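You operate a simulated robot arm through the tools that you are given. There is no shell and no other tool.

You are at the controls of a simulated robot arm. One attempt, no reset.

## Task
In the patch drawer, move the white plug to the plant socket.
Fine: it is the lowest drawer; mute the dark line amplifier and switch it off first; shut the drawer and switch it on again, still muted. Where these are worked on the way, their far stop is far enough and under half their travel is too little: patch drawer.

The check looks at the end state, three seconds after you hand in, the way a careful person would. Anything else that was tipped, shoved, dropped, spilled or broken makes it a failure.

## Robot
A 6-joint arm with a two-finger parallel gripper, fixed in place. Base frame: the origin is at the foot of the arm, x ahead of it, y to its left, z up. Readings come in m, degrees, newtons and seconds.
With the tool pointing down near the work surface it reaches from about 0.26 to 0.68 m from the base axis. Its first joint turns from -66.0 to 66.0 degrees. Payload 2.9 kg.
The TCP is the grasp point between the finger pads, 0.03 m short of the fingertips. In the tool frame z runs along the fingers and y along their closing line. The gripper opens to 0.11 m. The fingers are 0.02 m wide and 0.01 m thick; the gripper's body (0.048 by 0.112 m) begins 0.055 m behind the TCP.
Orientation is that of the tool frame in the base frame, as [roll, pitch, yaw] about the fixed x, y, z axes, in that order (R = Rz(yaw) Ry(pitch) Rx(roll)). With the fingers straight down and closing along the base's y, the tool's x points along the base's -x, its y along +y and its z along -z.

## Interface
- The arm moves only by the tool servo_tool. Its argument "increments" is text: rows parted by semicolons, each of 7 numbers parted by spaces: the closure in counts, from 0 (fully open) to 255 (shut), then the shift along the base's x, y, z in units of 300 mm (1.0 is 300 mm), then the turn, a rotation vector about the base's x, y, z in units of 180 degrees (1.0 is 180 degrees). In form: claw dx dy dz wx wy wz; .... A call has 1 to 20 rows; each row is the pose to reach, as a shift and turn from the pose commanded when the call began. A call with a number of a shift or a turn outside -1 to 1 is refused whole. Rows are played at 5 a second. More than 0.05 m and 8.6 degrees between two rows, or a gripper value outside its range, and nothing of the call is played. Where a pose cannot be reached the arm comes as near as it can. A force on the tool above 40 N (or 10 N above the force at the start of the call, whichever is more), or a blocked arm, ends the call early, and 0.2 s more pass. The fingers move at their own pace (about 0.108 m/s each) and stop on an object; they squeeze with about 43 N. The grip force told is the motor's: it shows also when the fingers shut on nothing. Time passes only in rows, and 0.2 s behind the last, so rows that repeat a pose let the fingers close. The reply holds the time, the measured pose of the TCP, the force on the tool along the base axes, the opening and the grip force, in the units named above and with some noise, with the torque about the TCP (base axes, N m) and any sound that the robot's microphone picked up.
- Cameras (640 x 400 px; columns grow to the right, rows downward): "scene" is fixed at [0.0862, 0.4378, 1.4017]; the picture's right is [-0.68, -0.73, 0.00], its down [-0.29, 0.27, -0.92] and it looks along [0.67, -0.63, -0.40] (base axes); focal length 290 px, centre (320, 200). "wrist" rides on the gripper at [0.073, 0.017, -0.103] in the tool frame; the picture's right is [-0.23, 0.97, 0.00], its down [-0.76, -0.18, -0.62] and it looks along [-0.61, -0.14, 0.78] (tool axes); focal length 222 px, centre (320, 200). There is no depth. A picture from a camera that has moved, and an enlarged one, comes with that camera's place and axes in the base frame and with its lens.
- capture(camera): a new picture of that camera. It takes no simulated time.
- inspect(camera, box): a new picture of the part [left, top, right, bottom] of that camera's present view, enlarged. It takes no simulated time.
- sign_off(): hands the job in; it is judged then, once.

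Nothing tells you positions but the pictures and the camera data. Unless the task says otherwise, let go and move clear before handing in.

The tools are called after "Request:" by a JSON object that holds its "fn" and its "kwargs". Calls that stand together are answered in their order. servo_tool: Moves the arm, as the interface text tells. Its arguments: {"type":"object","properties":{"increments":{"type":"string"}},"required":["increments"]} The other tools are called the same way: capture (camera) takes a picture; inspect (camera, box) takes an enlarged picture of a part of a camera's view; sign_off () hands the job in.

At the start:

```text
time_s: 0.0
tcp_pos: [0.3077, -0.0812, 1.3459]
tool_rot: [-179.9, 0.0, 179.9]
wrist_force: [-0.7, 0.2, 0.7]
wrist_torque: [-0.02, 0.01, 0.01]
grip_width: 0.11
grip_force: 0.1
```

scene: 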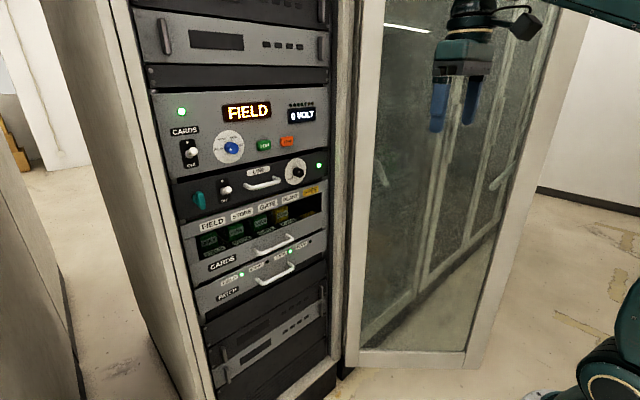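
wrist: 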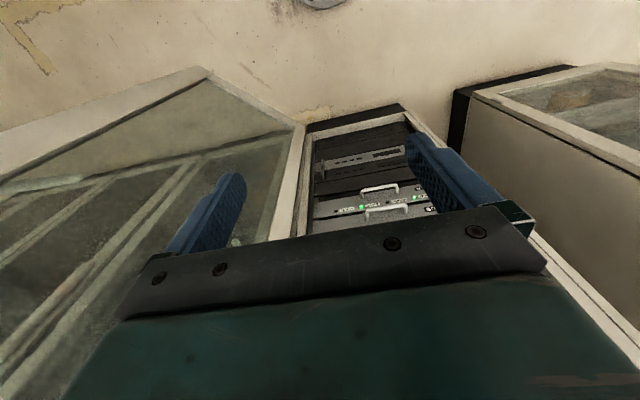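

I see a rack with several units: FIELD panel, a LINE unit (dark), CARDS drawer, PATCH drawer. I'll look closer before moving.

Request:
{"fn": "inspect", "kwargs": {"camera": "scene", "box": [150, 80, 340, 200]}}

Request:
{"fn": "inspect", "kwargs": {"camera": "scene", "box": [170, 190, 340, 310]}}

Request:
{"fn": "inspect", "kwargs": {"camera": "scene", "box": [170, 150, 340, 220]}}

Request:
{"fn": "inspect", "kwargs": {"camera": "wrist", "box": [290, 100, 450, 230]}}

```text
3.33 times, centred on (245, 140) of scene
camera zoom: at [0.0862, 0.4378, 1.4017], right [-0.68, -0.73, 0.0], down [-0.29, 0.27, -0.92], along [0.67, -0.63, -0.4], focal length 968 px, centre (570, 400)
```

zoom: 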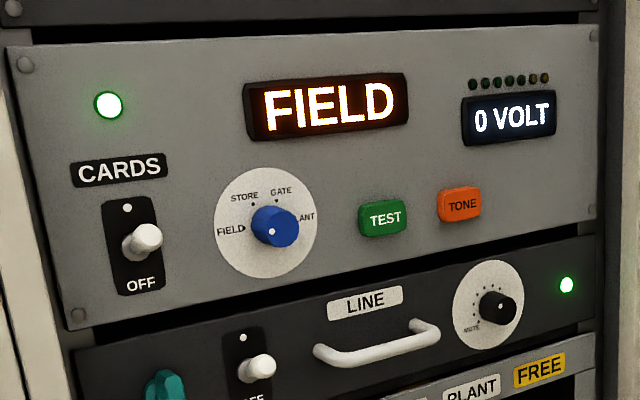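

```text
3.33 times, centred on (255, 250) of scene
camera zoom: at [0.0862, 0.4378, 1.4017], right [-0.68, -0.73, 0.0], down [-0.29, 0.27, -0.92], along [0.67, -0.63, -0.4], focal length 968 px, centre (537, 33)
```

zoom: 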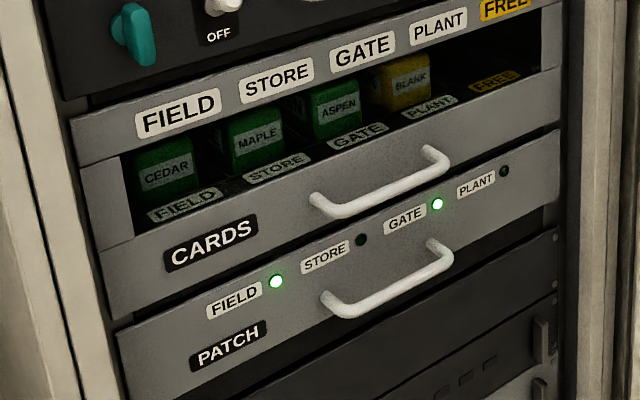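

```text
3.76 times, centred on (255, 185) of scene
camera zoom: at [0.0862, 0.4378, 1.4017], right [-0.68, -0.73, 0.0], down [-0.29, 0.27, -0.92], along [0.67, -0.63, -0.4], focal length 1094 px, centre (565, 256)
```

zoom: 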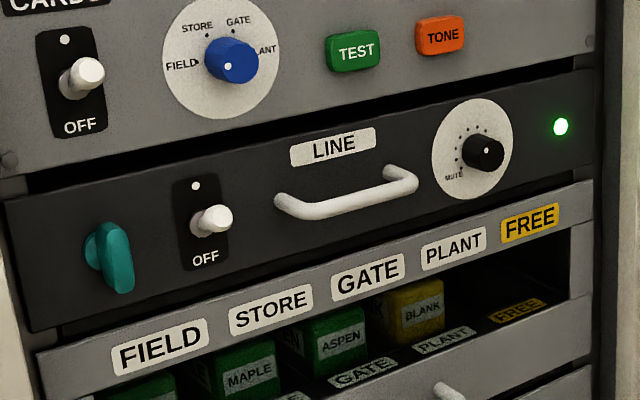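

```text
3.08 times, centred on (370, 165) of wrist
camera zoom: at [0.2339, -0.0651, 1.448], right [0.23, 0.97, 0.0], down [0.76, -0.18, 0.62], along [0.61, -0.14, -0.78], focal length 684 px, centre (166, 308)
```

zoom: 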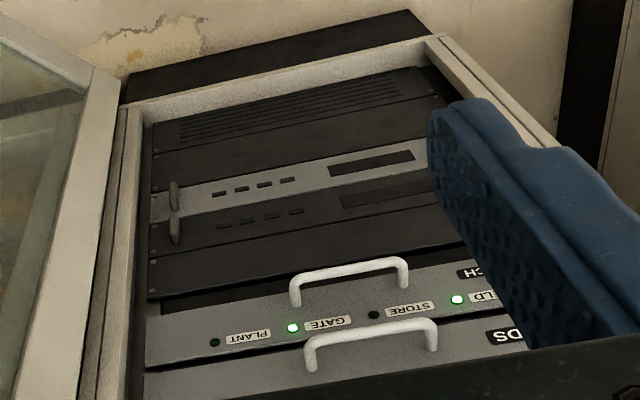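

The rack face looks like the plane x≈0.745, with the dark LINE amplifier at z≈1.13 and the PATCH drawer at z≈0.86. I'm zooming in on the line amplifier's controls and the patch handle before moving.

Request:
{"fn": "inspect", "kwargs": {"camera": "scene", "box": [275, 150, 330, 190]}}

Request:
{"fn": "inspect", "kwargs": {"camera": "scene", "box": [180, 170, 250, 215]}}

Request:
{"fn": "inspect", "kwargs": {"camera": "scene", "box": [240, 225, 330, 295]}}

Request:
{"fn": "inspect", "kwargs": {"camera": "scene", "box": [190, 255, 280, 315]}}

```text
10.00 times, centred on (302, 170) of scene
camera zoom: at [0.0862, 0.4378, 1.4017], right [-0.68, -0.73, 0.0], down [-0.29, 0.27, -0.92], along [0.67, -0.63, -0.4], focal length 2905 px, centre (495, 500)
```

zoom: 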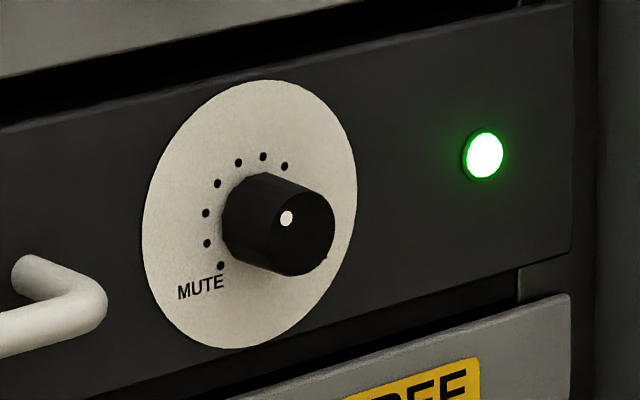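

```text
8.89 times, centred on (215, 192) of scene
camera zoom: at [0.0862, 0.4378, 1.4017], right [-0.68, -0.73, 0.0], down [-0.29, 0.27, -0.92], along [0.67, -0.63, -0.4], focal length 2582 px, centre (1253, 267)
```

zoom: 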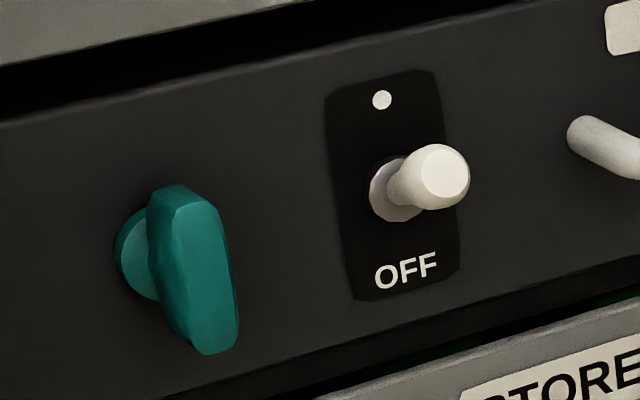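

```text
5.71 times, centred on (285, 260) of scene
camera zoom: at [0.0862, 0.4378, 1.4017], right [-0.68, -0.73, 0.0], down [-0.29, 0.27, -0.92], along [0.67, -0.63, -0.4], focal length 1660 px, centre (520, -143)
```

zoom: 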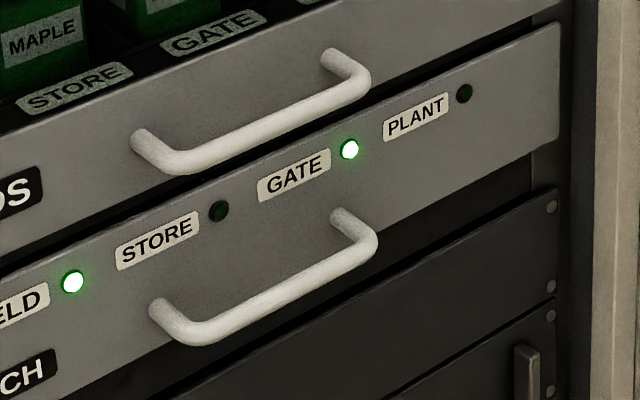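

```text
6.67 times, centred on (235, 285) of scene
camera zoom: at [0.0862, 0.4378, 1.4017], right [-0.68, -0.73, 0.0], down [-0.29, 0.27, -0.92], along [0.67, -0.63, -0.4], focal length 1936 px, centre (887, -367)
```

zoom: 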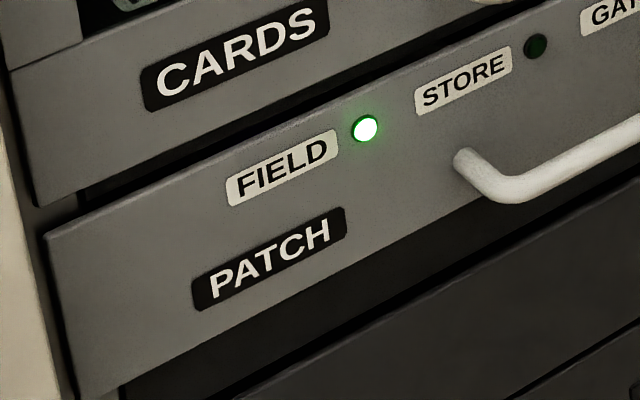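

The LINE knob's pointer is at about 10:30, and MUTE is 90° counter-clockwise of it, with the toggle up (on). I'm bringing the tool to point forward at the rack, standing off in front of the mute knob.

Request:
{"fn": "servo_tool", "kwargs": {"increments": "110 0.07 0.001 -0.06 0 -0.0417 0; 110 0.14 0.002 -0.12 0 -0.0833 0; 110 0.21 0.003 -0.18 0 -0.125 0; 110 0.28 0.004 -0.24 0 -0.1667 0; 110 0.35 0.005 -0.30 0 -0.2083 0; 110 0.42 0.006 -0.36 0 -0.25 0; 110 0.49 0.007 -0.42 0 -0.2917 0; 110 0.56 0.008 -0.48 0 -0.3333 0; 110 0.63 0.009 -0.54 0 -0.375 0; 110 0.70 0.011 -0.60 0 -0.4167 0; 110 0.77 0.013 -0.66 0 -0.4583 0; 110 0.84 0.014 -0.716 0 -0.5 0; 110 0.84 0.014 -0.716 0 -0.5 0"}}

```text
time_s: 2.8
tcp_pos: [0.5443, -0.1114, 1.4065]
tool_rot: [-179.8, 48.3, 179.9]
wrist_force: [0.4, 0.3, -0.1]
wrist_torque: [0.01, 0.01, -0.02]
grip_width: 0.0626
grip_force: 0.2
out of reach, approached as far as the arm can: row 2, 3, 4, 5, 6, 7, 8, 9, 10, 11, 12, 13
```

The arm stopped short of the commanded pose. I'm looking at how it stands.

Request:
{"fn": "capture", "kwargs": {"camera": "scene"}}

Request:
{"fn": "capture", "kwargs": {"camera": "wrist"}}

```text
taken
```

scene: 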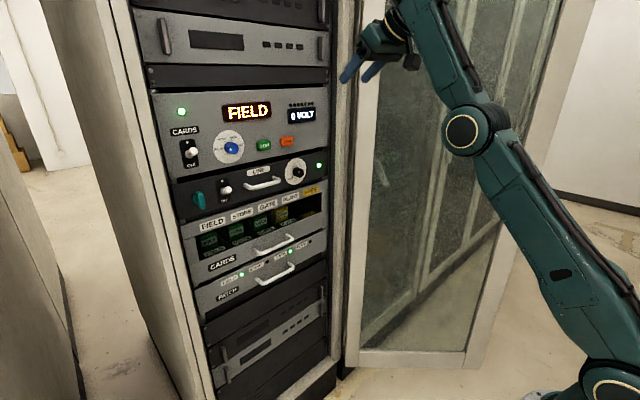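

```text
taken
camera wrist: at [0.4177, -0.0938, 1.4206], right [0.16, 0.97, 0.17], down [0.04, -0.18, 0.98], along [0.99, -0.15, -0.07], focal length 222 px, centre (320, 200)
```

wrist: 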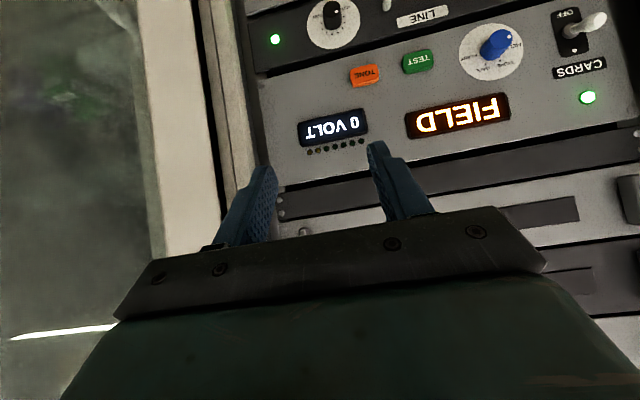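

The arm is high and stretched, so the forward-pointing pose may just need a lower wrist. I'm trying a lowering move first.

Request:
{"fn": "servo_tool", "kwargs": {"increments": "110 0 0 -0.1 0 0 0; 110 0 0 -0.2 0 0 0; 110 0 0 -0.3 0 0 0; 110 0 0 -0.4 0 0 0"}}

```text
time_s: 3.8
tcp_pos: [0.5435, -0.1101, 1.4053]
tool_rot: [-179.8, 48.2, 179.9]
wrist_force: [0.9, 0.4, 0.0]
wrist_torque: [-0.02, -0.04, -0.02]
grip_width: 0.0625
grip_force: 0.1
out of reach, approached as far as the arm can: row 1, 2, 3, 4
```

The command reference may now sit beyond reach, so I'm backing off in x and tilting back toward down to regain tracking.

Request:
{"fn": "servo_tool", "kwargs": {"increments": "110 -0.1 0 0 0 0.04 0; 110 -0.2 0 0 0 0.08 0; 110 -0.3 0 0 0 0.12 0; 110 -0.4 0 0 0 0.16 0; 110 -0.4 0 0 0 0.16 0"}}

```text
time_s: 5.0
tcp_pos: [0.4224, -0.1106, 1.4093]
tool_rot: [-179.7, 19.3, 179.9]
wrist_force: [1.4, 0.0, -0.8]
wrist_torque: [0.0, 0.01, 0.03]
grip_width: 0.0626
grip_force: 0.0
```

The reference follows the pose actually reached, which is useful. I'm checking the arm's configuration now.

Request:
{"fn": "capture", "kwargs": {"camera": "scene"}}

Request:
{"fn": "inspect", "kwargs": {"camera": "scene", "box": [340, 0, 640, 400]}}

```text
taken
```

scene: 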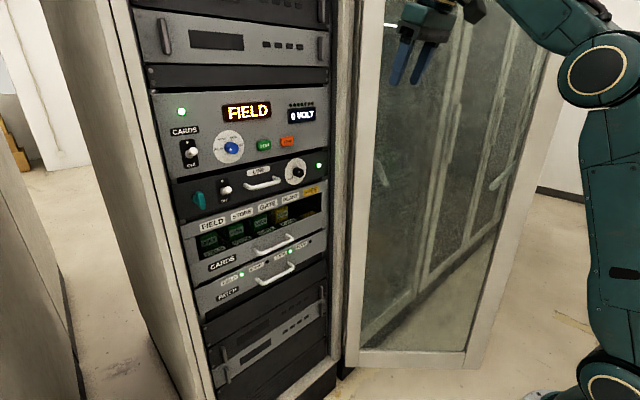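

```text
1.00 times, centred on (490, 200) of scene (not enlarged: the box is as wide or as high as the picture)
camera zoom: at [0.0862, 0.4378, 1.4017], right [-0.68, -0.73, 0.0], down [-0.29, 0.27, -0.92], along [0.67, -0.63, -0.4], focal length 290 px, centre (150, 200)
```

zoom: 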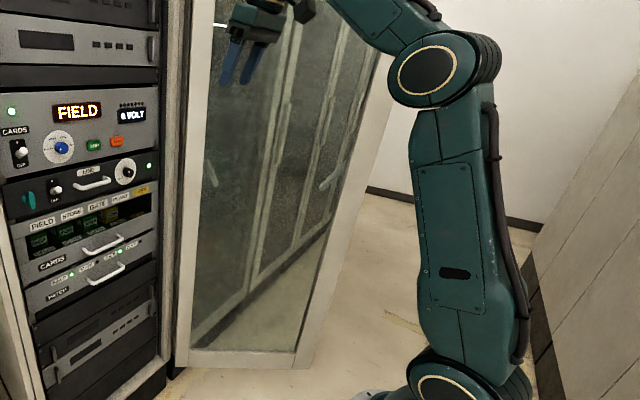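

I'm probing reachability: first straight down at this tilt, slowly.

Request:
{"fn": "servo_tool", "kwargs": {"increments": "110 0 0 -0.1 0 0 0; 110 0 0 -0.2 0 0 0; 110 0 0 -0.3 0 0 0; 110 0 0 -0.4 0 0 0; 110 0 0 -0.5 0 0 0"}}

```text
time_s: 6.2
tcp_pos: [0.4456, -0.1208, 1.3139]
tool_rot: [-179.8, 19.0, 179.9]
wrist_force: [-0.2, -0.4, -0.3]
wrist_torque: [0.01, 0.0, -0.02]
grip_width: 0.0625
grip_force: 0.0
out of reach, approached as far as the arm can: row 3, 4, 5
```

It slides outward when lowered, so the limit seems to be how close the wrist can fold toward the shoulder. I'm going further out with the tool at about 45°, still well clear of the rack.

Request:
{"fn": "servo_tool", "kwargs": {"increments": "110 0.12 0.03 0 0 -0.029 0; 110 0.24 0.06 0 0 -0.058 0; 110 0.36 0.09 0 0 -0.087 0; 110 0.48 0.12 0 0 -0.116 0; 110 0.58 0.14 0 0 -0.144 0; 110 0.58 0.14 -0.1 0 -0.144 0; 110 0.58 0.14 -0.2 0 -0.144 0; 110 0.58 0.14 -0.3 0 -0.144 0; 110 0.58 0.14 -0.4 0 -0.144 0"}}

Request:
{"fn": "capture", "kwargs": {"camera": "scene"}}

Request:
{"fn": "capture", "kwargs": {"camera": "wrist"}}

```text
time_s: 8.2
tcp_pos: [0.6054, -0.0669, 1.3082]
tool_rot: [-179.0, 38.9, 179.8]
wrist_force: [0.8, 0.4, 0.6]
wrist_torque: [-0.01, 0.0, -0.01]
grip_width: 0.0627
grip_force: 0.0
out of reach, approached as far as the arm can: row 1, 2, 3, 4, 5, 6, 7, 8, 9
```

```text
taken
```

scene: 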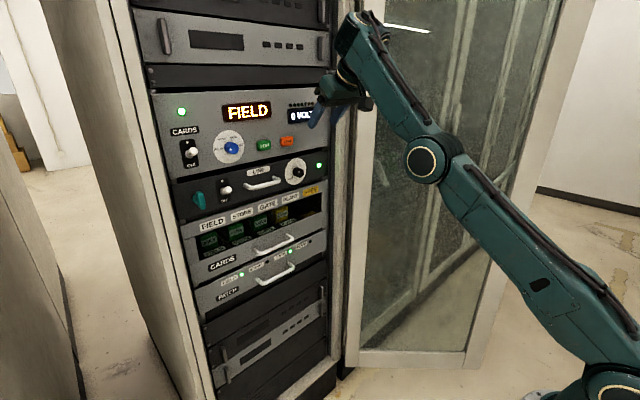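

```text
taken
camera wrist: at [0.4836, -0.0482, 1.3432], right [0.19, 0.97, 0.13], down [0.2, -0.17, 0.97], along [0.96, -0.16, -0.22], focal length 222 px, centre (320, 200)
```

wrist: 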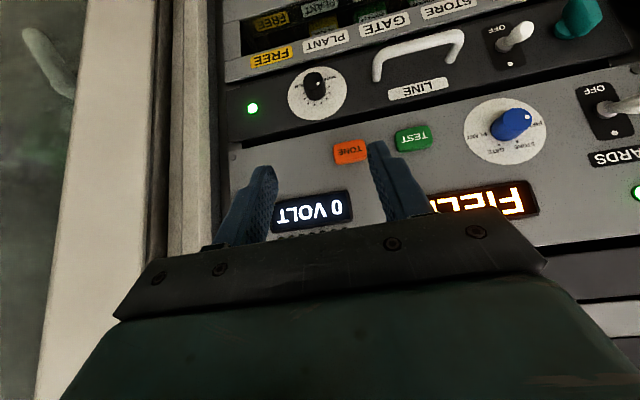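

The arm is nearly straight here and may be in a poor elbow branch. I'm returning to tool-down, backing off a little, to see whether it then lowers freely.

Request:
{"fn": "servo_tool", "kwargs": {"increments": "110 -0.05 0 0.05 0 0.04 0; 110 -0.1 0 0.1 0 0.08 0; 110 -0.15 0 0.1 0 0.12 0; 110 -0.2 0 0.1 0 0.16 0; 110 -0.25 0 0.1 0 0.2 0; 110 -0.3 0 0.1 0 0.216 0; 110 -0.3 0 0.1 0 0.216 0"}}

Request:
{"fn": "capture", "kwargs": {"camera": "scene"}}

```text
time_s: 9.3
tcp_pos: [0.5275, -0.0676, 1.3222]
tool_rot: [-178.8, 8.9, 179.8]
wrist_force: [14.8, -2.6, -16.2]
wrist_torque: [0.11, 0.11, 0.08]
grip_width: 0.0626
grip_force: 0.0
out of reach, approached as far as the arm can: row 2, 3, 4, 5
stopped in row 5: the force on the tool passed its limit at 92 N (the readings are from after the stop); the commanded pose is now the measured one
```

```text
taken
```

scene: 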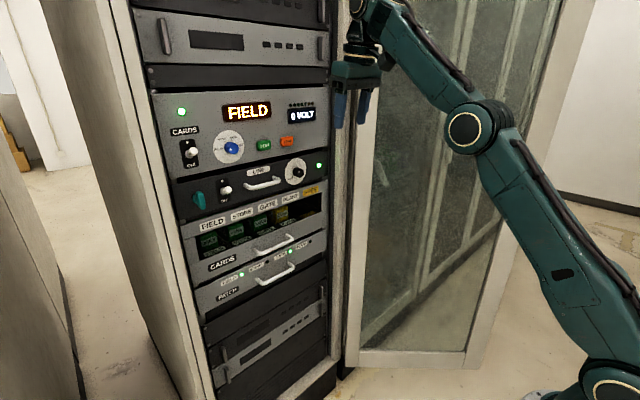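

The force limit tripped at 92 N with no obvious obstacle. I'm reading the force at rest and checking the wrist view for contact.

Request:
{"fn": "servo_tool", "kwargs": {"increments": "110 0 0 0 0 0 0; 110 0 0 0 0 0 0"}}

Request:
{"fn": "capture", "kwargs": {"camera": "wrist"}}

Request:
{"fn": "inspect", "kwargs": {"camera": "scene", "box": [310, 0, 530, 140]}}

```text
time_s: 9.9
tcp_pos: [0.5274, -0.067, 1.3229]
tool_rot: [-178.8, 8.9, 179.8]
wrist_force: [21.6, -3.6, -27.0]
wrist_torque: [0.06, -0.22, 0.12]
grip_width: 0.0625
grip_force: 0.1
```

```text
taken
camera wrist: at [0.4395, -0.0483, 1.413], right [0.23, 0.97, 0.01], down [0.66, -0.17, 0.74], along [0.72, -0.16, -0.68], focal length 222 px, centre (320, 200)
```

wrist: 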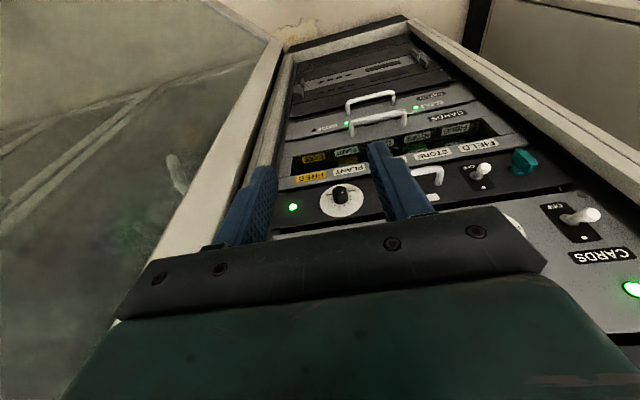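

```text
2.86 times, centred on (420, 70) of scene
camera zoom: at [0.0862, 0.4378, 1.4017], right [-0.68, -0.73, 0.0], down [-0.29, 0.27, -0.92], along [0.67, -0.63, -0.4], focal length 830 px, centre (34, 571)
```

zoom: 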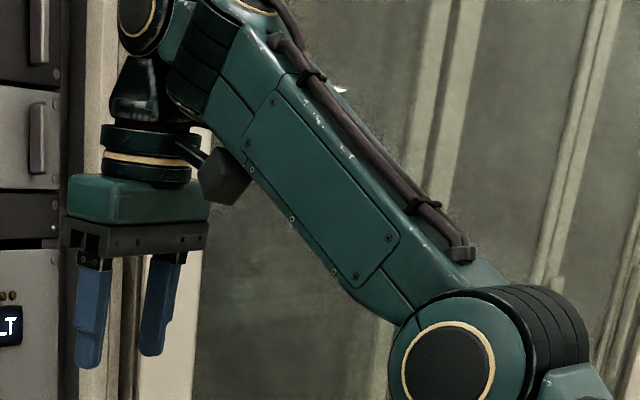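

The wrist camera is resting against the forearm, which explains the force, so tool-down with a steep forearm is a self-collision. I'm bending the elbow by bringing the wrist in and down, which also opens that gap.

Request:
{"fn": "servo_tool", "kwargs": {"increments": "110 -0.04 0 -0.02 0 -0.01 0; 110 -0.08 0 -0.05 0 -0.02 0; 110 -0.12 0 -0.08 0 -0.03 0; 110 -0.16 0 -0.1 0 -0.04 0; 110 -0.16 0 -0.1 0 -0.04 0"}}

Request:
{"fn": "capture", "kwargs": {"camera": "scene"}}

```text
time_s: 11.1
tcp_pos: [0.4778, -0.0679, 1.2927]
tool_rot: [-178.8, 15.9, -179.8]
wrist_force: [-0.5, 0.5, 0.6]
wrist_torque: [0.01, 0.01, 0.0]
grip_width: 0.0624
grip_force: 0.0
out of reach, approached as far as the arm can: row 4
```

```text
taken
```

scene: 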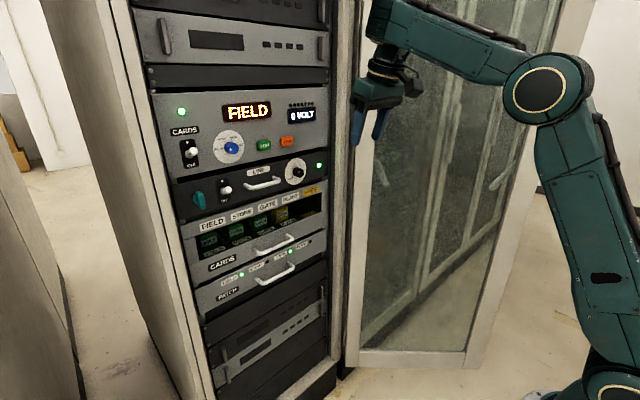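

The elbow is now properly bent, with the forearm roughly level. I'm going out and down along an arc that keeps the wrist distance fairly constant, ending tilted about 40° in front of the mute knob.

Request:
{"fn": "servo_tool", "kwargs": {"increments": "110 0.085 0 -0.035 0 -0.0125 0; 110 0.17 0 -0.07 0 -0.025 0; 110 0.255 -0.01 -0.105 0 -0.0375 0; 110 0.34 -0.01 -0.139 0 -0.0506 0; 110 0.40 -0.02 -0.17 0 -0.067 0; 110 0.465 -0.02 -0.2 0 -0.084 0; 110 0.53 -0.03 -0.23 0 -0.1 0; 110 0.6 -0.03 -0.26 0 -0.117 0; 110 0.66 -0.03 -0.29 0 -0.134 0; 110 0.66 -0.03 -0.29 0 -0.134 0"}}

Request:
{"fn": "capture", "kwargs": {"camera": "scene"}}

Request:
{"fn": "capture", "kwargs": {"camera": "wrist"}}

```text
time_s: 13.5
tcp_pos: [0.7006, -0.1712, 1.2403]
tool_rot: [174.5, 39.8, 155.6]
wrist_force: [-0.3, -0.7, -0.3]
wrist_torque: [0.01, -0.01, 0.01]
grip_width: 0.0626
grip_force: 0.1
out of reach, approached as far as the arm can: row 2, 3, 4, 5, 6, 7, 8, 9, 10
stopped in row 10: the arm was blocked; the commanded pose is now the measured one
```

```text
taken
```

scene: 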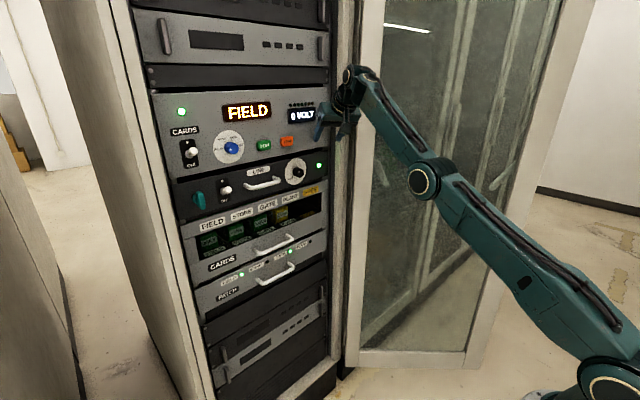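

```text
taken
camera wrist: at [0.5919, -0.1157, 1.2742], right [0.51, 0.84, 0.22], down [0.08, -0.3, 0.95], along [0.86, -0.46, -0.22], focal length 222 px, centre (320, 200)
```

wrist: 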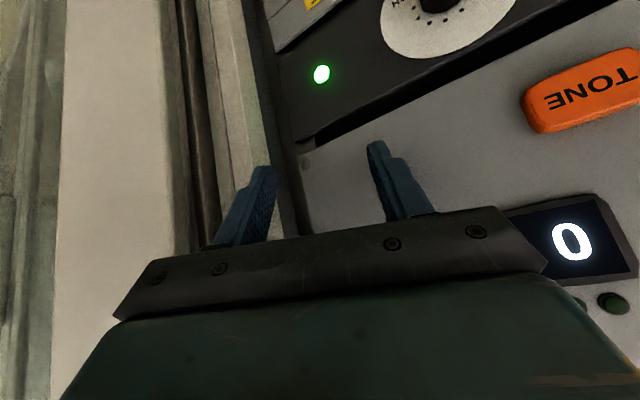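

The solver drifted into a straight, twisted pose close to the rack. I'm retracing in fine steps to the good bent pose I had, then I'll use much smaller steps.

Request:
{"fn": "servo_tool", "kwargs": {"increments": "110 -0.062 0.02 0.012 0 0 0; 110 -0.124 0.05 0.029 0 0.012 0.012; 110 -0.186 0.08 0.044 0 0.024 0.024; 110 -0.248 0.115 0.058 0 0.036 0.036; 110 -0.31 0.14 0.073 0 0.05 0.048; 110 -0.372 0.17 0.087 0 0.062 0.06; 110 -0.434 0.2 0.102 0 0.075 0.072; 110 -0.496 0.23 0.117 0 0.087 0.083; 110 -0.558 0.26 0.131 0 0.1 0.095; 110 -0.62 0.29 0.146 0 0.111 0.106; 110 -0.682 0.316 0.16 0 0.122 0.116; 110 -0.743 0.344 0.175 0 0.131 0.125; 110 -0.743 0.344 0.175 0 0.131 0.125"}}

Request:
{"fn": "capture", "kwargs": {"camera": "scene"}}

```text
time_s: 16.3
tcp_pos: [0.4779, -0.0681, 1.2928]
tool_rot: [179.9, 16.9, -179.0]
wrist_force: [-0.1, -1.7, 0.1]
wrist_torque: [0.02, 0.0, 0.0]
grip_width: 0.0624
grip_force: 0.1
out of reach, approached as far as the arm can: row 1, 2, 3, 8, 9
```

```text
taken
```

scene: 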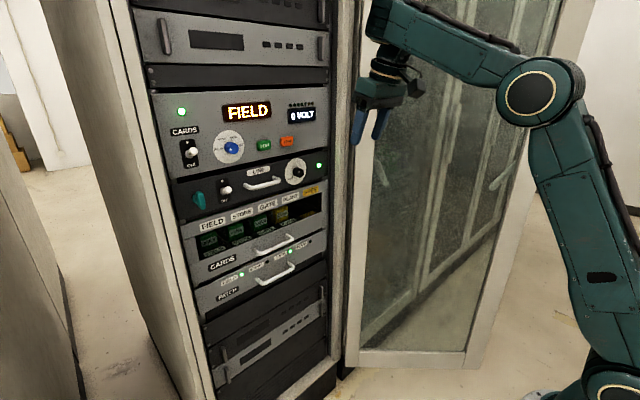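

Back in the good pose. I'm probing in tiny steps to learn what really limits it: first 4 cm straight forward.

Request:
{"fn": "servo_tool", "kwargs": {"increments": "110 0.033 0 0 0 0 0; 110 0.067 0 0 0 0 0; 110 0.1 0 0 0 0 0; 110 0.133 0 0 0 0 0"}}

Request:
{"fn": "servo_tool", "kwargs": {"increments": "110 0 0 -0.033 0 0 0; 110 0 0 -0.067 0 0 0; 110 0 0 -0.1 0 0 0; 110 0 0 -0.133 0 0 0"}}

```text
time_s: 17.3
tcp_pos: [0.5182, -0.0693, 1.2932]
tool_rot: [179.9, 16.9, -178.8]
wrist_force: [-0.1, 0.0, -0.4]
wrist_torque: [0.04, 0.0, -0.02]
grip_width: 0.0627
grip_force: 0.0
```

```text
time_s: 18.3
tcp_pos: [0.5227, -0.0693, 1.261]
tool_rot: [179.9, 16.7, -179.0]
wrist_force: [0.4, -0.8, 0.4]
wrist_torque: [-0.02, 0.0, -0.01]
grip_width: 0.0627
grip_force: 0.1
out of reach, approached as far as the arm can: row 4
```

Forward worked, but going down stopped at about 1.26 m. I suspect the wrist bend angle is the limit, so I'm testing by turning the tool nearer to vertical and lowering again.

Request:
{"fn": "servo_tool", "kwargs": {"increments": "110 0 0 0 0 0.023 0; 110 0 0 0 0 0.046 0; 110 0 0 0 0 0.07 0; 110 0 0 0 0 0.093 0; 110 0 0 -0.033 0 0.093 0; 110 0 0 -0.067 0 0.093 0; 110 0 0 -0.1 0 0.093 0; 110 0 0 -0.133 0 0.093 0; 110 0 0 -0.167 0 0.093 0; 110 0 0 -0.2 0 0.093 0"}}

```text
time_s: 20.5
tcp_pos: [0.5235, -0.069, 1.1988]
tool_rot: [179.6, 0.3, -179.1]
wrist_force: [0.8, 0.1, -0.4]
wrist_torque: [0.03, 0.0, 0.0]
grip_width: 0.0625
grip_force: 0.1
```

That worked: vertical tool allowed lowering to 1.20. I'm continuing down to see how far this goes.

Request:
{"fn": "servo_tool", "kwargs": {"increments": "110 0 0 -0.05 0 0 0; 110 0 0 -0.1 0 0 0; 110 0 0 -0.15 0 0 0; 110 0 0 -0.2 0 0 0; 110 0 0 -0.25 0 0 0; 110 0 0 -0.3 0 0 0"}}

Request:
{"fn": "capture", "kwargs": {"camera": "scene"}}

```text
time_s: 21.9
tcp_pos: [0.5385, -0.0727, 1.1245]
tool_rot: [179.6, -0.1, -179.1]
wrist_force: [0.3, 0.0, -0.8]
wrist_torque: [0.01, -0.01, -0.01]
grip_width: 0.0627
grip_force: 0.1
out of reach, approached as far as the arm can: row 5, 6
```

```text
taken
```

scene: 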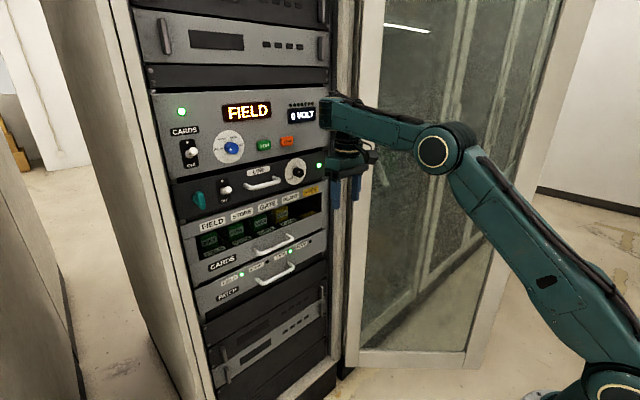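

The stop is again around the same geometry. I'm doing a discriminating test: swing the tool forward about the wrist without moving the wrist itself.

Request:
{"fn": "servo_tool", "kwargs": {"increments": "110 0.028 0 0.022 0 -0.0139 0; 110 0.057 0 0.024 0 -0.0278 0; 110 0.085 0 0.028 0 -0.0417 0; 110 0.113 0 0.033 0 -0.0556 0; 110 0.141 0 0.038 0 -0.0694 0; 110 0.169 0 0.045 0 -0.0833 0; 110 0.196 0 0.053 0 -0.0972 0; 110 0.222 0 0.062 0 -0.111 0"}}

```text
time_s: 23.7
tcp_pos: [0.6277, -0.0754, 1.1559]
tool_rot: [179.9, 20.1, -179.0]
wrist_force: [0.2, 1.2, -0.2]
wrist_torque: [-0.04, 0.0, -0.03]
grip_width: 0.0627
grip_force: 0.1
out of reach, approached as far as the arm can: row 2, 3, 4, 5, 6, 7, 8
```

Interesting: the tilt was reached but the position slid outward, so it is a minimum distance from shoulder to wrist, with the wrist about 0.3 m behind the TCP. I'm zooming on the wrist to verify.

Request:
{"fn": "inspect", "kwargs": {"camera": "scene", "box": [270, 60, 480, 220]}}

Request:
{"fn": "capture", "kwargs": {"camera": "scene"}}

Request:
{"fn": "capture", "kwargs": {"camera": "wrist"}}

```text
2.50 times, centred on (375, 140) of scene
camera zoom: at [0.0862, 0.4378, 1.4017], right [-0.68, -0.73, 0.0], down [-0.29, 0.27, -0.92], along [0.67, -0.63, -0.4], focal length 726 px, centre (182, 350)
```

zoom: 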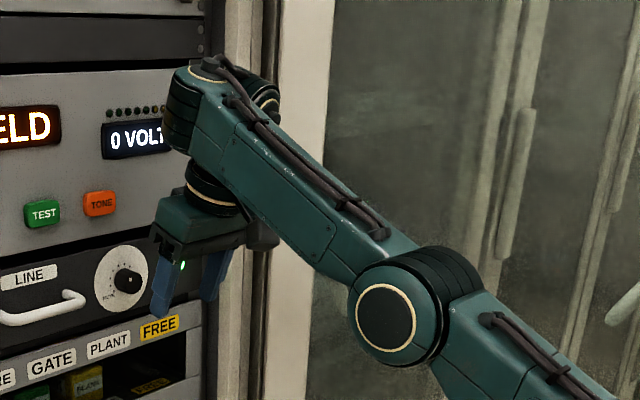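

```text
taken
```

scene: 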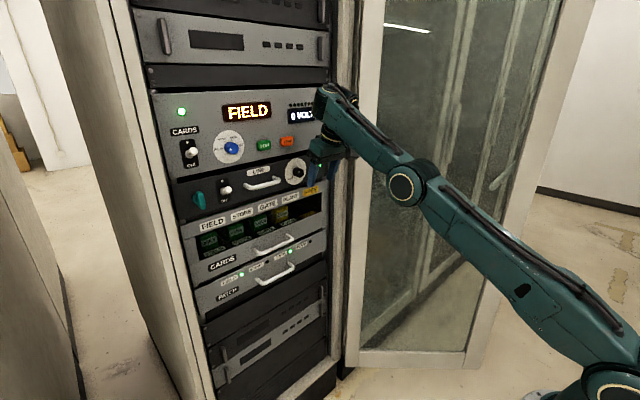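

```text
taken
camera wrist: at [0.524, -0.0611, 1.2276], right [0.2, 0.98, 0.08], down [0.5, -0.17, 0.85], along [0.84, -0.13, -0.53], focal length 222 px, centre (320, 200)
```

wrist: 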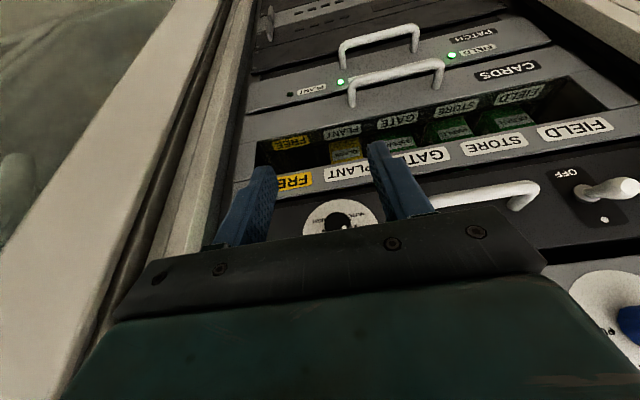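

The pictures suggest the wrist joint layout matters. I'm zooming in tightly on the wrist.

Request:
{"fn": "inspect", "kwargs": {"camera": "scene", "box": [300, 70, 400, 190]}}

Request:
{"fn": "inspect", "kwargs": {"camera": "scene", "box": [480, 240, 640, 400]}}

```text
3.33 times, centred on (350, 130) of scene
camera zoom: at [0.0862, 0.4378, 1.4017], right [-0.68, -0.73, 0.0], down [-0.29, 0.27, -0.92], along [0.67, -0.63, -0.4], focal length 968 px, centre (220, 433)
```

zoom: 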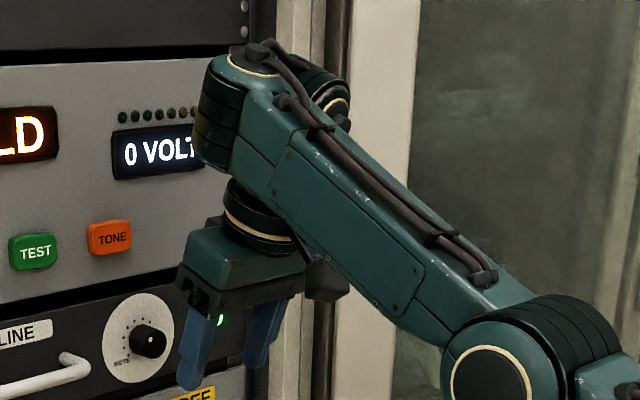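

```text
2.50 times, centred on (560, 320) of scene
camera zoom: at [0.0862, 0.4378, 1.4017], right [-0.68, -0.73, 0.0], down [-0.29, 0.27, -0.92], along [0.67, -0.63, -0.4], focal length 726 px, centre (-280, -100)
```

zoom: 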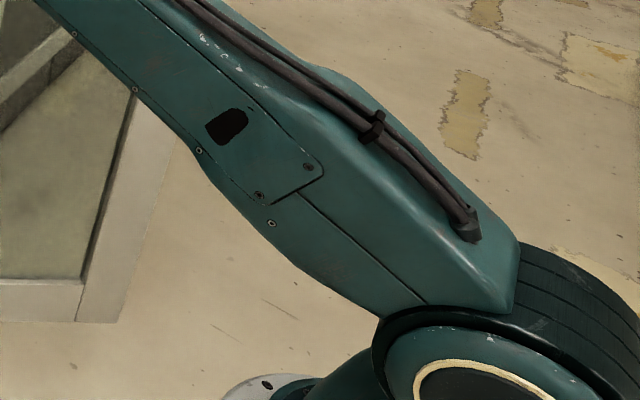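

I'm going back to the vertical-tool pose where the elbow was bent and comparing how the wrist block sits there.

Request:
{"fn": "servo_tool", "kwargs": {"increments": "110 -0.05 0 0.03 0 0.0139 0; 110 -0.1 0 0.06 0 0.0278 0; 110 -0.15 0 0.09 0 0.0417 0; 110 -0.2 0 0.12 0 0.0556 0; 110 -0.24 0 0.14 0 0.0694 0; 110 -0.28 0 0.15 0 0.0833 0; 110 -0.32 0 0.15 0 0.0972 0; 110 -0.35 0.02 0.15 0 0.111 0; 110 -0.35 0.02 0.15 0 0.111 0"}}

Request:
{"fn": "capture", "kwargs": {"camera": "scene"}}

Request:
{"fn": "inspect", "kwargs": {"camera": "scene", "box": [310, 50, 500, 200]}}

```text
time_s: 25.7
tcp_pos: [0.5225, -0.0701, 1.1999]
tool_rot: [179.7, 0.2, -179.1]
wrist_force: [0.0, 0.3, -0.4]
wrist_torque: [0.0, 0.0, 0.01]
grip_width: 0.0625
grip_force: 0.2
```

```text
taken
```

scene: 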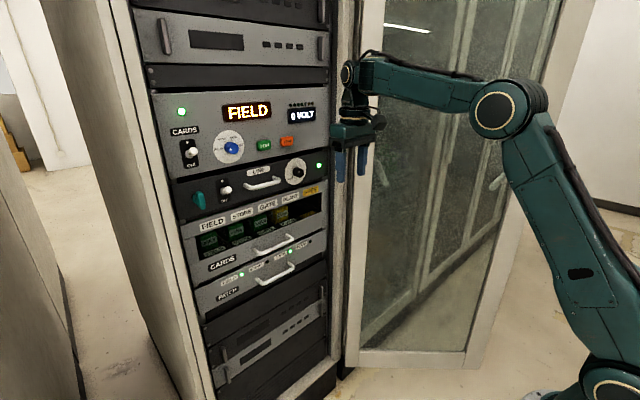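

```text
2.67 times, centred on (405, 125) of scene
camera zoom: at [0.0862, 0.4378, 1.4017], right [-0.68, -0.73, 0.0], down [-0.29, 0.27, -0.92], along [0.67, -0.63, -0.4], focal length 775 px, centre (93, 400)
```

zoom: 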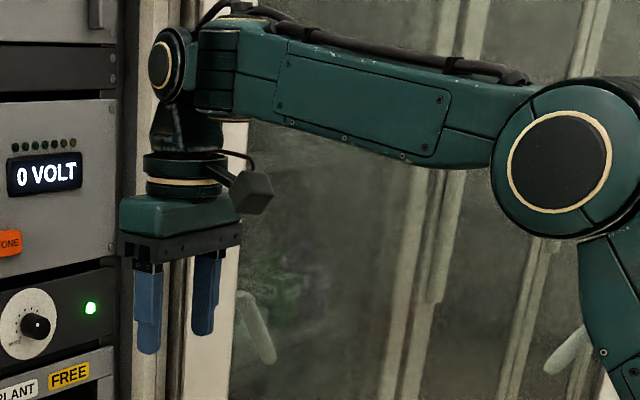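

Now I understand: the forearm-end joint axis is parallel to the tool when the tool is perpendicular to the forearm, which is a wrist singularity. Keeping the tool's heading in the arm's own plane should let it cross, so I'm turning the heading to the arm's azimuth (−7.6°) first.

Request:
{"fn": "servo_tool", "kwargs": {"increments": "110 0 0 0 0 0 -0.016; 110 0 0 0 0 0 -0.032; 110 0 0 0 0 0 -0.047; 110 0 0 0 0 0 -0.047"}}

Request:
{"fn": "servo_tool", "kwargs": {"increments": "110 0.028 -0.004 0.001 -0.0018 -0.0138 0; 110 0.057 -0.008 0.003 -0.0037 -0.0275 0; 110 0.085 -0.011 0.006 -0.0055 -0.0413 0; 110 0.113 -0.015 0.01 -0.0073 -0.0551 0; 110 0.141 -0.019 0.015 -0.0092 -0.0688 0; 110 0.169 -0.023 0.022 -0.011 -0.0826 0; 110 0.196 -0.026 0.03 -0.0128 -0.0963 0; 110 0.222 -0.03 0.039 -0.0147 -0.11 0"}}

Request:
{"fn": "inspect", "kwargs": {"camera": "scene", "box": [310, 50, 640, 260]}}

```text
time_s: 26.7
tcp_pos: [0.5226, -0.0699, 1.1996]
tool_rot: [179.5, 0.2, 172.4]
wrist_force: [1.0, -0.6, -0.1]
wrist_torque: [-0.01, 0.02, 0.01]
grip_width: 0.0624
grip_force: 0.0
```

```text
time_s: 28.5
tcp_pos: [0.5922, -0.0783, 1.2116]
tool_rot: [179.7, 20.0, 172.5]
wrist_force: [0.0, -0.3, -0.2]
wrist_torque: [-0.01, 0.0, 0.06]
grip_width: 0.0625
grip_force: 0.1
```

```text
1.90 times, centred on (475, 155) of scene
camera zoom: at [0.0862, 0.4378, 1.4017], right [-0.68, -0.73, 0.0], down [-0.29, 0.27, -0.92], along [0.67, -0.63, -0.4], focal length 553 px, centre (25, 286)
```

zoom: 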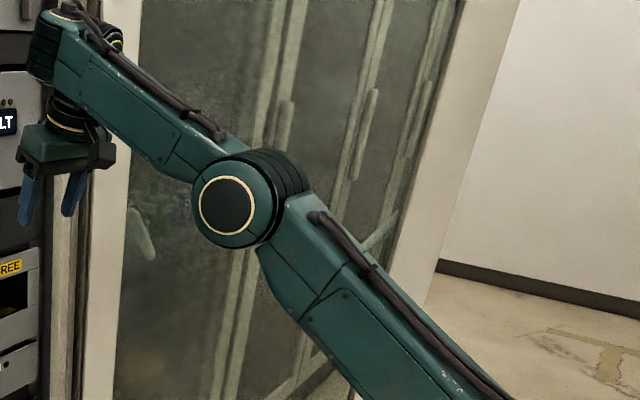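

It followed cleanly this time, with the wrist block now swung to the other side. I'm continuing the forward tilt in this configuration while pulling the wrist in a little.

Request:
{"fn": "servo_tool", "kwargs": {"increments": "110 0.003 0 -0.009 -0.0018 -0.0138 0; 110 0.007 -0.001 -0.018 -0.0037 -0.0275 0; 110 0.01 -0.001 -0.027 -0.0055 -0.0413 0; 110 0.013 -0.002 -0.036 -0.0073 -0.0551 0; 110 0.017 -0.002 -0.045 -0.0092 -0.0688 0; 110 0.02 -0.003 -0.054 -0.011 -0.0826 0; 110 0.023 -0.003 -0.063 -0.0128 -0.0963 0; 110 0.027 -0.004 -0.072 -0.0147 -0.11 0; 110 0.027 -0.004 -0.072 -0.0147 -0.11 0"}}

Request:
{"fn": "inspect", "kwargs": {"camera": "scene", "box": [310, 50, 640, 260]}}

```text
time_s: 30.5
tcp_pos: [0.6249, -0.0788, 1.2571]
tool_rot: [-179.8, 34.6, 172.5]
wrist_force: [0.8, -0.5, -0.4]
wrist_torque: [-0.03, 0.02, 0.02]
grip_width: 0.0624
grip_force: 0.0
out of reach, approached as far as the arm can: row 1, 2, 3, 4, 5, 6, 7, 8, 9
```

```text
1.90 times, centred on (475, 155) of scene
camera zoom: at [0.0862, 0.4378, 1.4017], right [-0.68, -0.73, 0.0], down [-0.29, 0.27, -0.92], along [0.67, -0.63, -0.4], focal length 553 px, centre (25, 286)
```

zoom: 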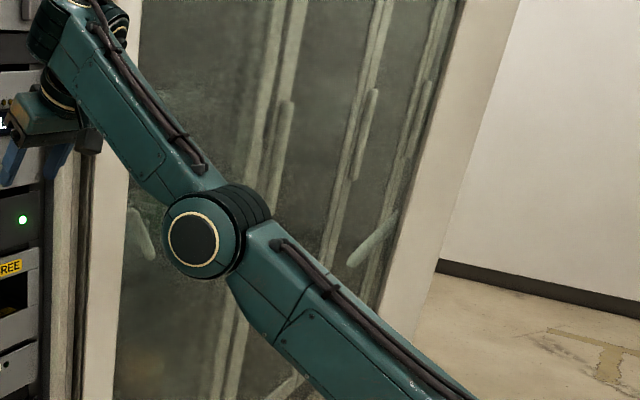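

The solver parks exactly at the wrist singularity, with the forearm-end joint turned sideways. I'll leave it deliberately: tilt the tool sideways toward −y first, then sweep the tilt round to forward.

Request:
{"fn": "servo_tool", "kwargs": {"increments": "110 -0.01 -0.017 0 -0.0136 0.0018 -0.0095; 110 -0.02 -0.033 0 -0.0272 0.0036 -0.0189; 110 -0.03 -0.05 0 -0.0408 0.0054 -0.0284; 110 -0.04 -0.067 0 -0.0544 0.0072 -0.0378; 110 -0.05 -0.083 0 -0.068 0.009 -0.0473; 110 -0.06 -0.1 0 -0.0816 0.0108 -0.0568; 110 -0.07 -0.117 0 -0.0952 0.0126 -0.0662; 110 -0.08 -0.133 0 -0.1088 0.0144 -0.0757; 110 -0.08 -0.133 0 -0.1088 0.0144 -0.0757"}}

Request:
{"fn": "inspect", "kwargs": {"camera": "scene", "box": [310, 50, 640, 260]}}

```text
time_s: 32.5
tcp_pos: [0.6138, -0.1233, 1.2699]
tool_rot: [-154.9, 34.1, 172.5]
wrist_force: [0.3, 0.0, -0.7]
wrist_torque: [0.03, 0.02, 0.01]
grip_width: 0.0626
grip_force: 0.0
out of reach, approached as far as the arm can: row 2, 3, 4, 5, 6, 7, 8
```

```text
1.90 times, centred on (475, 155) of scene
camera zoom: at [0.0862, 0.4378, 1.4017], right [-0.68, -0.73, 0.0], down [-0.29, 0.27, -0.92], along [0.67, -0.62, -0.4], focal length 553 px, centre (25, 286)
```

zoom: 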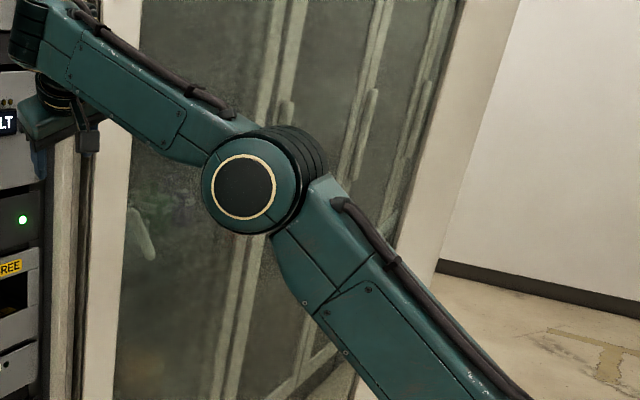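

That broke free: the elbow is properly up and the tool leans sideways with no reach complaint at the end. Now I sweep the tilt round toward forward.

Request:
{"fn": "servo_tool", "kwargs": {"increments": "110 0.003 0.005 -0.011 0.0026 -0.0172 0.0045; 110 0.007 0.009 -0.022 0.0052 -0.0343 0.0089; 110 0.01 0.014 -0.033 0.0078 -0.0515 0.0134; 110 0.013 0.018 -0.045 0.0103 -0.0686 0.0178; 110 0.017 0.023 -0.056 0.0129 -0.0858 0.0223; 110 0.02 0.027 -0.067 0.0155 -0.1029 0.0267; 110 0.02 0.027 -0.067 0.0155 -0.1029 0.0267"}}

Request:
{"fn": "inspect", "kwargs": {"camera": "scene", "box": [310, 50, 640, 260]}}

```text
time_s: 34.1
tcp_pos: [0.607, -0.1104, 1.2344]
tool_rot: [-162.9, 52.6, 172.3]
wrist_force: [-0.1, -0.3, -0.5]
wrist_torque: [0.01, 0.01, -0.02]
grip_width: 0.0626
grip_force: 0.1
out of reach, approached as far as the arm can: row 1
```

```text
1.90 times, centred on (475, 155) of scene
camera zoom: at [0.0862, 0.4378, 1.4017], right [-0.68, -0.73, 0.0], down [-0.29, 0.27, -0.92], along [0.67, -0.63, -0.4], focal length 553 px, centre (25, 286)
```

zoom: 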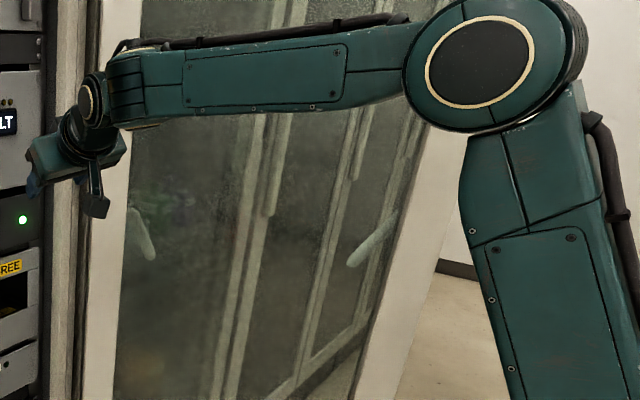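

Now the elbow is up and the tool is free to point forward. I'm levelling it toward the panel at pitch 75° in front of the mute knob.

Request:
{"fn": "servo_tool", "kwargs": {"increments": "110 0.014 0.014 -0.035 0.0032 -0.0161 0.0108; 110 0.028 0.027 -0.07 0.0064 -0.0323 0.0215; 110 0.041 0.041 -0.11 0.0096 -0.0484 0.0323; 110 0.055 0.054 -0.15 0.0129 -0.0645 0.0431; 110 0.069 0.068 -0.19 0.0161 -0.0806 0.0538; 110 0.083 0.081 -0.23 0.0193 -0.0968 0.0646; 110 0.096 0.095 -0.27 0.0225 -0.1129 0.0753; 110 0.11 0.108 -0.315 0.0257 -0.129 0.0861; 110 0.11 0.108 -0.315 0.0257 -0.129 0.0861"}}

Request:
{"fn": "capture", "kwargs": {"camera": "scene"}}

Request:
{"fn": "capture", "kwargs": {"camera": "wrist"}}

```text
time_s: 36.1
tcp_pos: [0.641, -0.0782, 1.1408]
tool_rot: [179.6, 75.2, 172.1]
wrist_force: [0.4, 0.8, 0.5]
wrist_torque: [0.02, 0.0, -0.01]
grip_width: 0.0625
grip_force: 0.0
```

```text
taken
```

scene: 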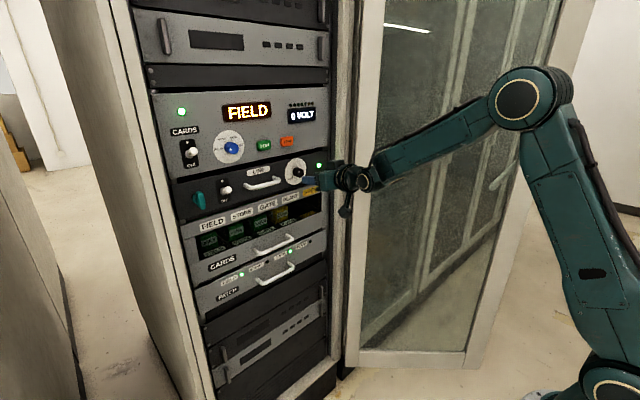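

```text
taken
camera wrist: at [0.5249, -0.047, 1.0975], right [0.18, 0.96, 0.22], down [-0.43, -0.12, 0.9], along [0.89, -0.26, 0.39], focal length 222 px, centre (320, 200)
```

wrist: 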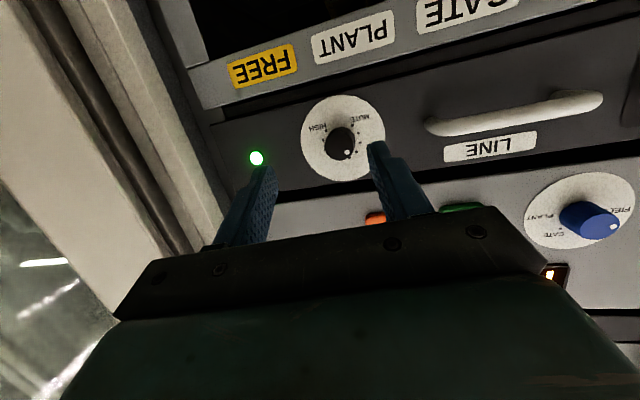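

The tool now points at the panel with the knob between the fingers' lines; I place the knob at about y −0.075, z 1.132. I'm levelling to exactly forward and then checking the alignment.

Request:
{"fn": "servo_tool", "kwargs": {"increments": "110 0.012 0.002 -0.006 -0.0012 -0.0165 0.0088; 110 0.025 0.004 -0.012 -0.0023 -0.0329 0.0176; 110 0.038 0.006 -0.018 -0.0035 -0.0494 0.0264; 110 0.05 0.008 -0.024 -0.0046 -0.0658 0.0352; 110 0.063 0.009 -0.029 -0.0057 -0.0822 0.0439; 110 0.063 0.009 -0.029 -0.0057 -0.0822 0.0439"}}

Request:
{"fn": "capture", "kwargs": {"camera": "wrist"}}

Request:
{"fn": "inspect", "kwargs": {"camera": "scene", "box": [250, 130, 390, 230]}}

```text
time_s: 37.5
tcp_pos: [0.6595, -0.0756, 1.1332]
tool_rot: [102.5, 90.0, 102.9]
wrist_force: [0.0, 0.6, -0.2]
wrist_torque: [0.02, 0.0, -0.01]
grip_width: 0.0624
grip_force: 0.2
```

```text
taken
camera wrist: at [0.5551, -0.0605, 1.0604], right [-0.01, 0.97, 0.23], down [-0.62, -0.18, 0.76], along [0.78, -0.13, 0.61], focal length 222 px, centre (320, 200)
```

wrist: 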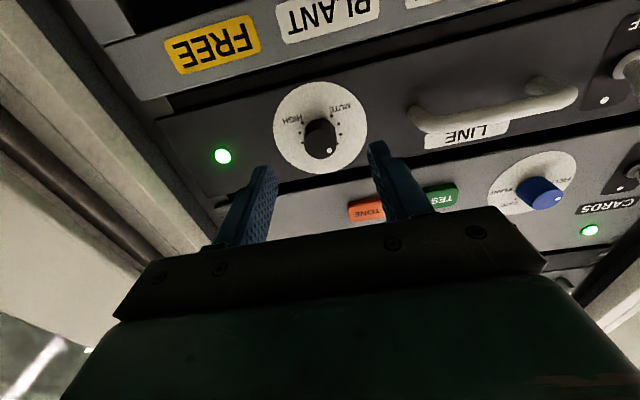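

```text
4.00 times, centred on (320, 180) of scene
camera zoom: at [0.0862, 0.4377, 1.4017], right [-0.68, -0.73, 0.0], down [-0.29, 0.27, -0.92], along [0.67, -0.63, -0.4], focal length 1162 px, centre (320, 280)
```

zoom: 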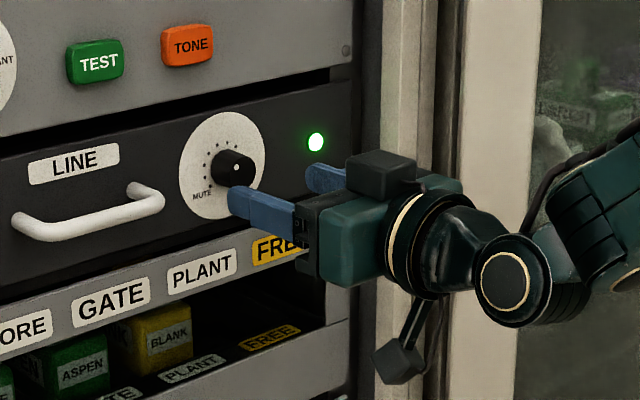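

The knob sits at about (y −0.074, z 1.130). I'm correcting that small offset, advancing so the fingertips straddle it, and closing.

Request:
{"fn": "servo_tool", "kwargs": {"increments": "110 0.05 0.005 -0.009 0 0 0; 110 0.1 0.005 -0.009 0 0 0; 110 0.152 0.005 -0.009 0 0 0; 110 0.152 0.005 -0.009 0 0 0; 255 0.152 0.005 -0.009 0 0 0; 255 0.152 0.005 -0.009 0 0 0; 255 0.152 0.005 -0.009 0 0 0"}}

Request:
{"fn": "inspect", "kwargs": {"camera": "scene", "box": [265, 140, 365, 220]}}

Request:
{"fn": "capture", "kwargs": {"camera": "wrist"}}

```text
time_s: 39.1
tcp_pos: [0.7046, -0.0741, 1.1305]
tool_rot: [-112.7, 89.9, -112.4]
wrist_force: [2.7, -7.1, 0.6]
wrist_torque: [0.04, 0.01, -0.29]
grip_width: 0.0262
grip_force: 45.6
```

```text
5.00 times, centred on (315, 180) of scene
camera zoom: at [0.0863, 0.4375, 1.4018], right [-0.68, -0.73, 0.0], down [-0.29, 0.27, -0.92], along [0.67, -0.62, -0.4], focal length 1452 px, centre (345, 300)
```

zoom: 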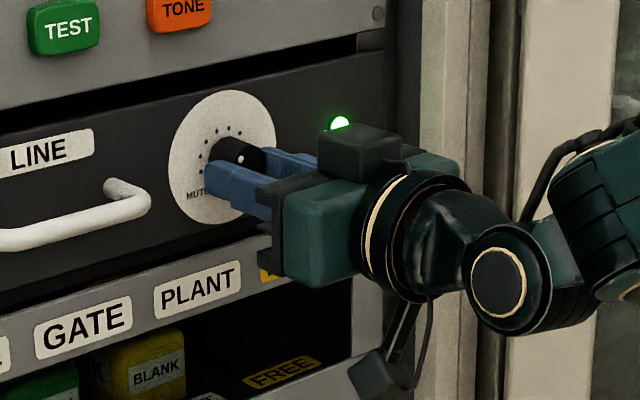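

```text
taken
camera wrist: at [0.6005, -0.0599, 1.0582], right [-0.01, 0.97, 0.23], down [-0.62, -0.18, 0.76], along [0.78, -0.14, 0.61], focal length 222 px, centre (320, 200)
```

wrist: 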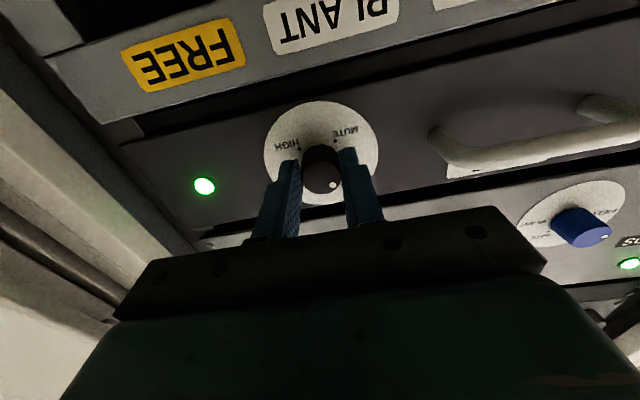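

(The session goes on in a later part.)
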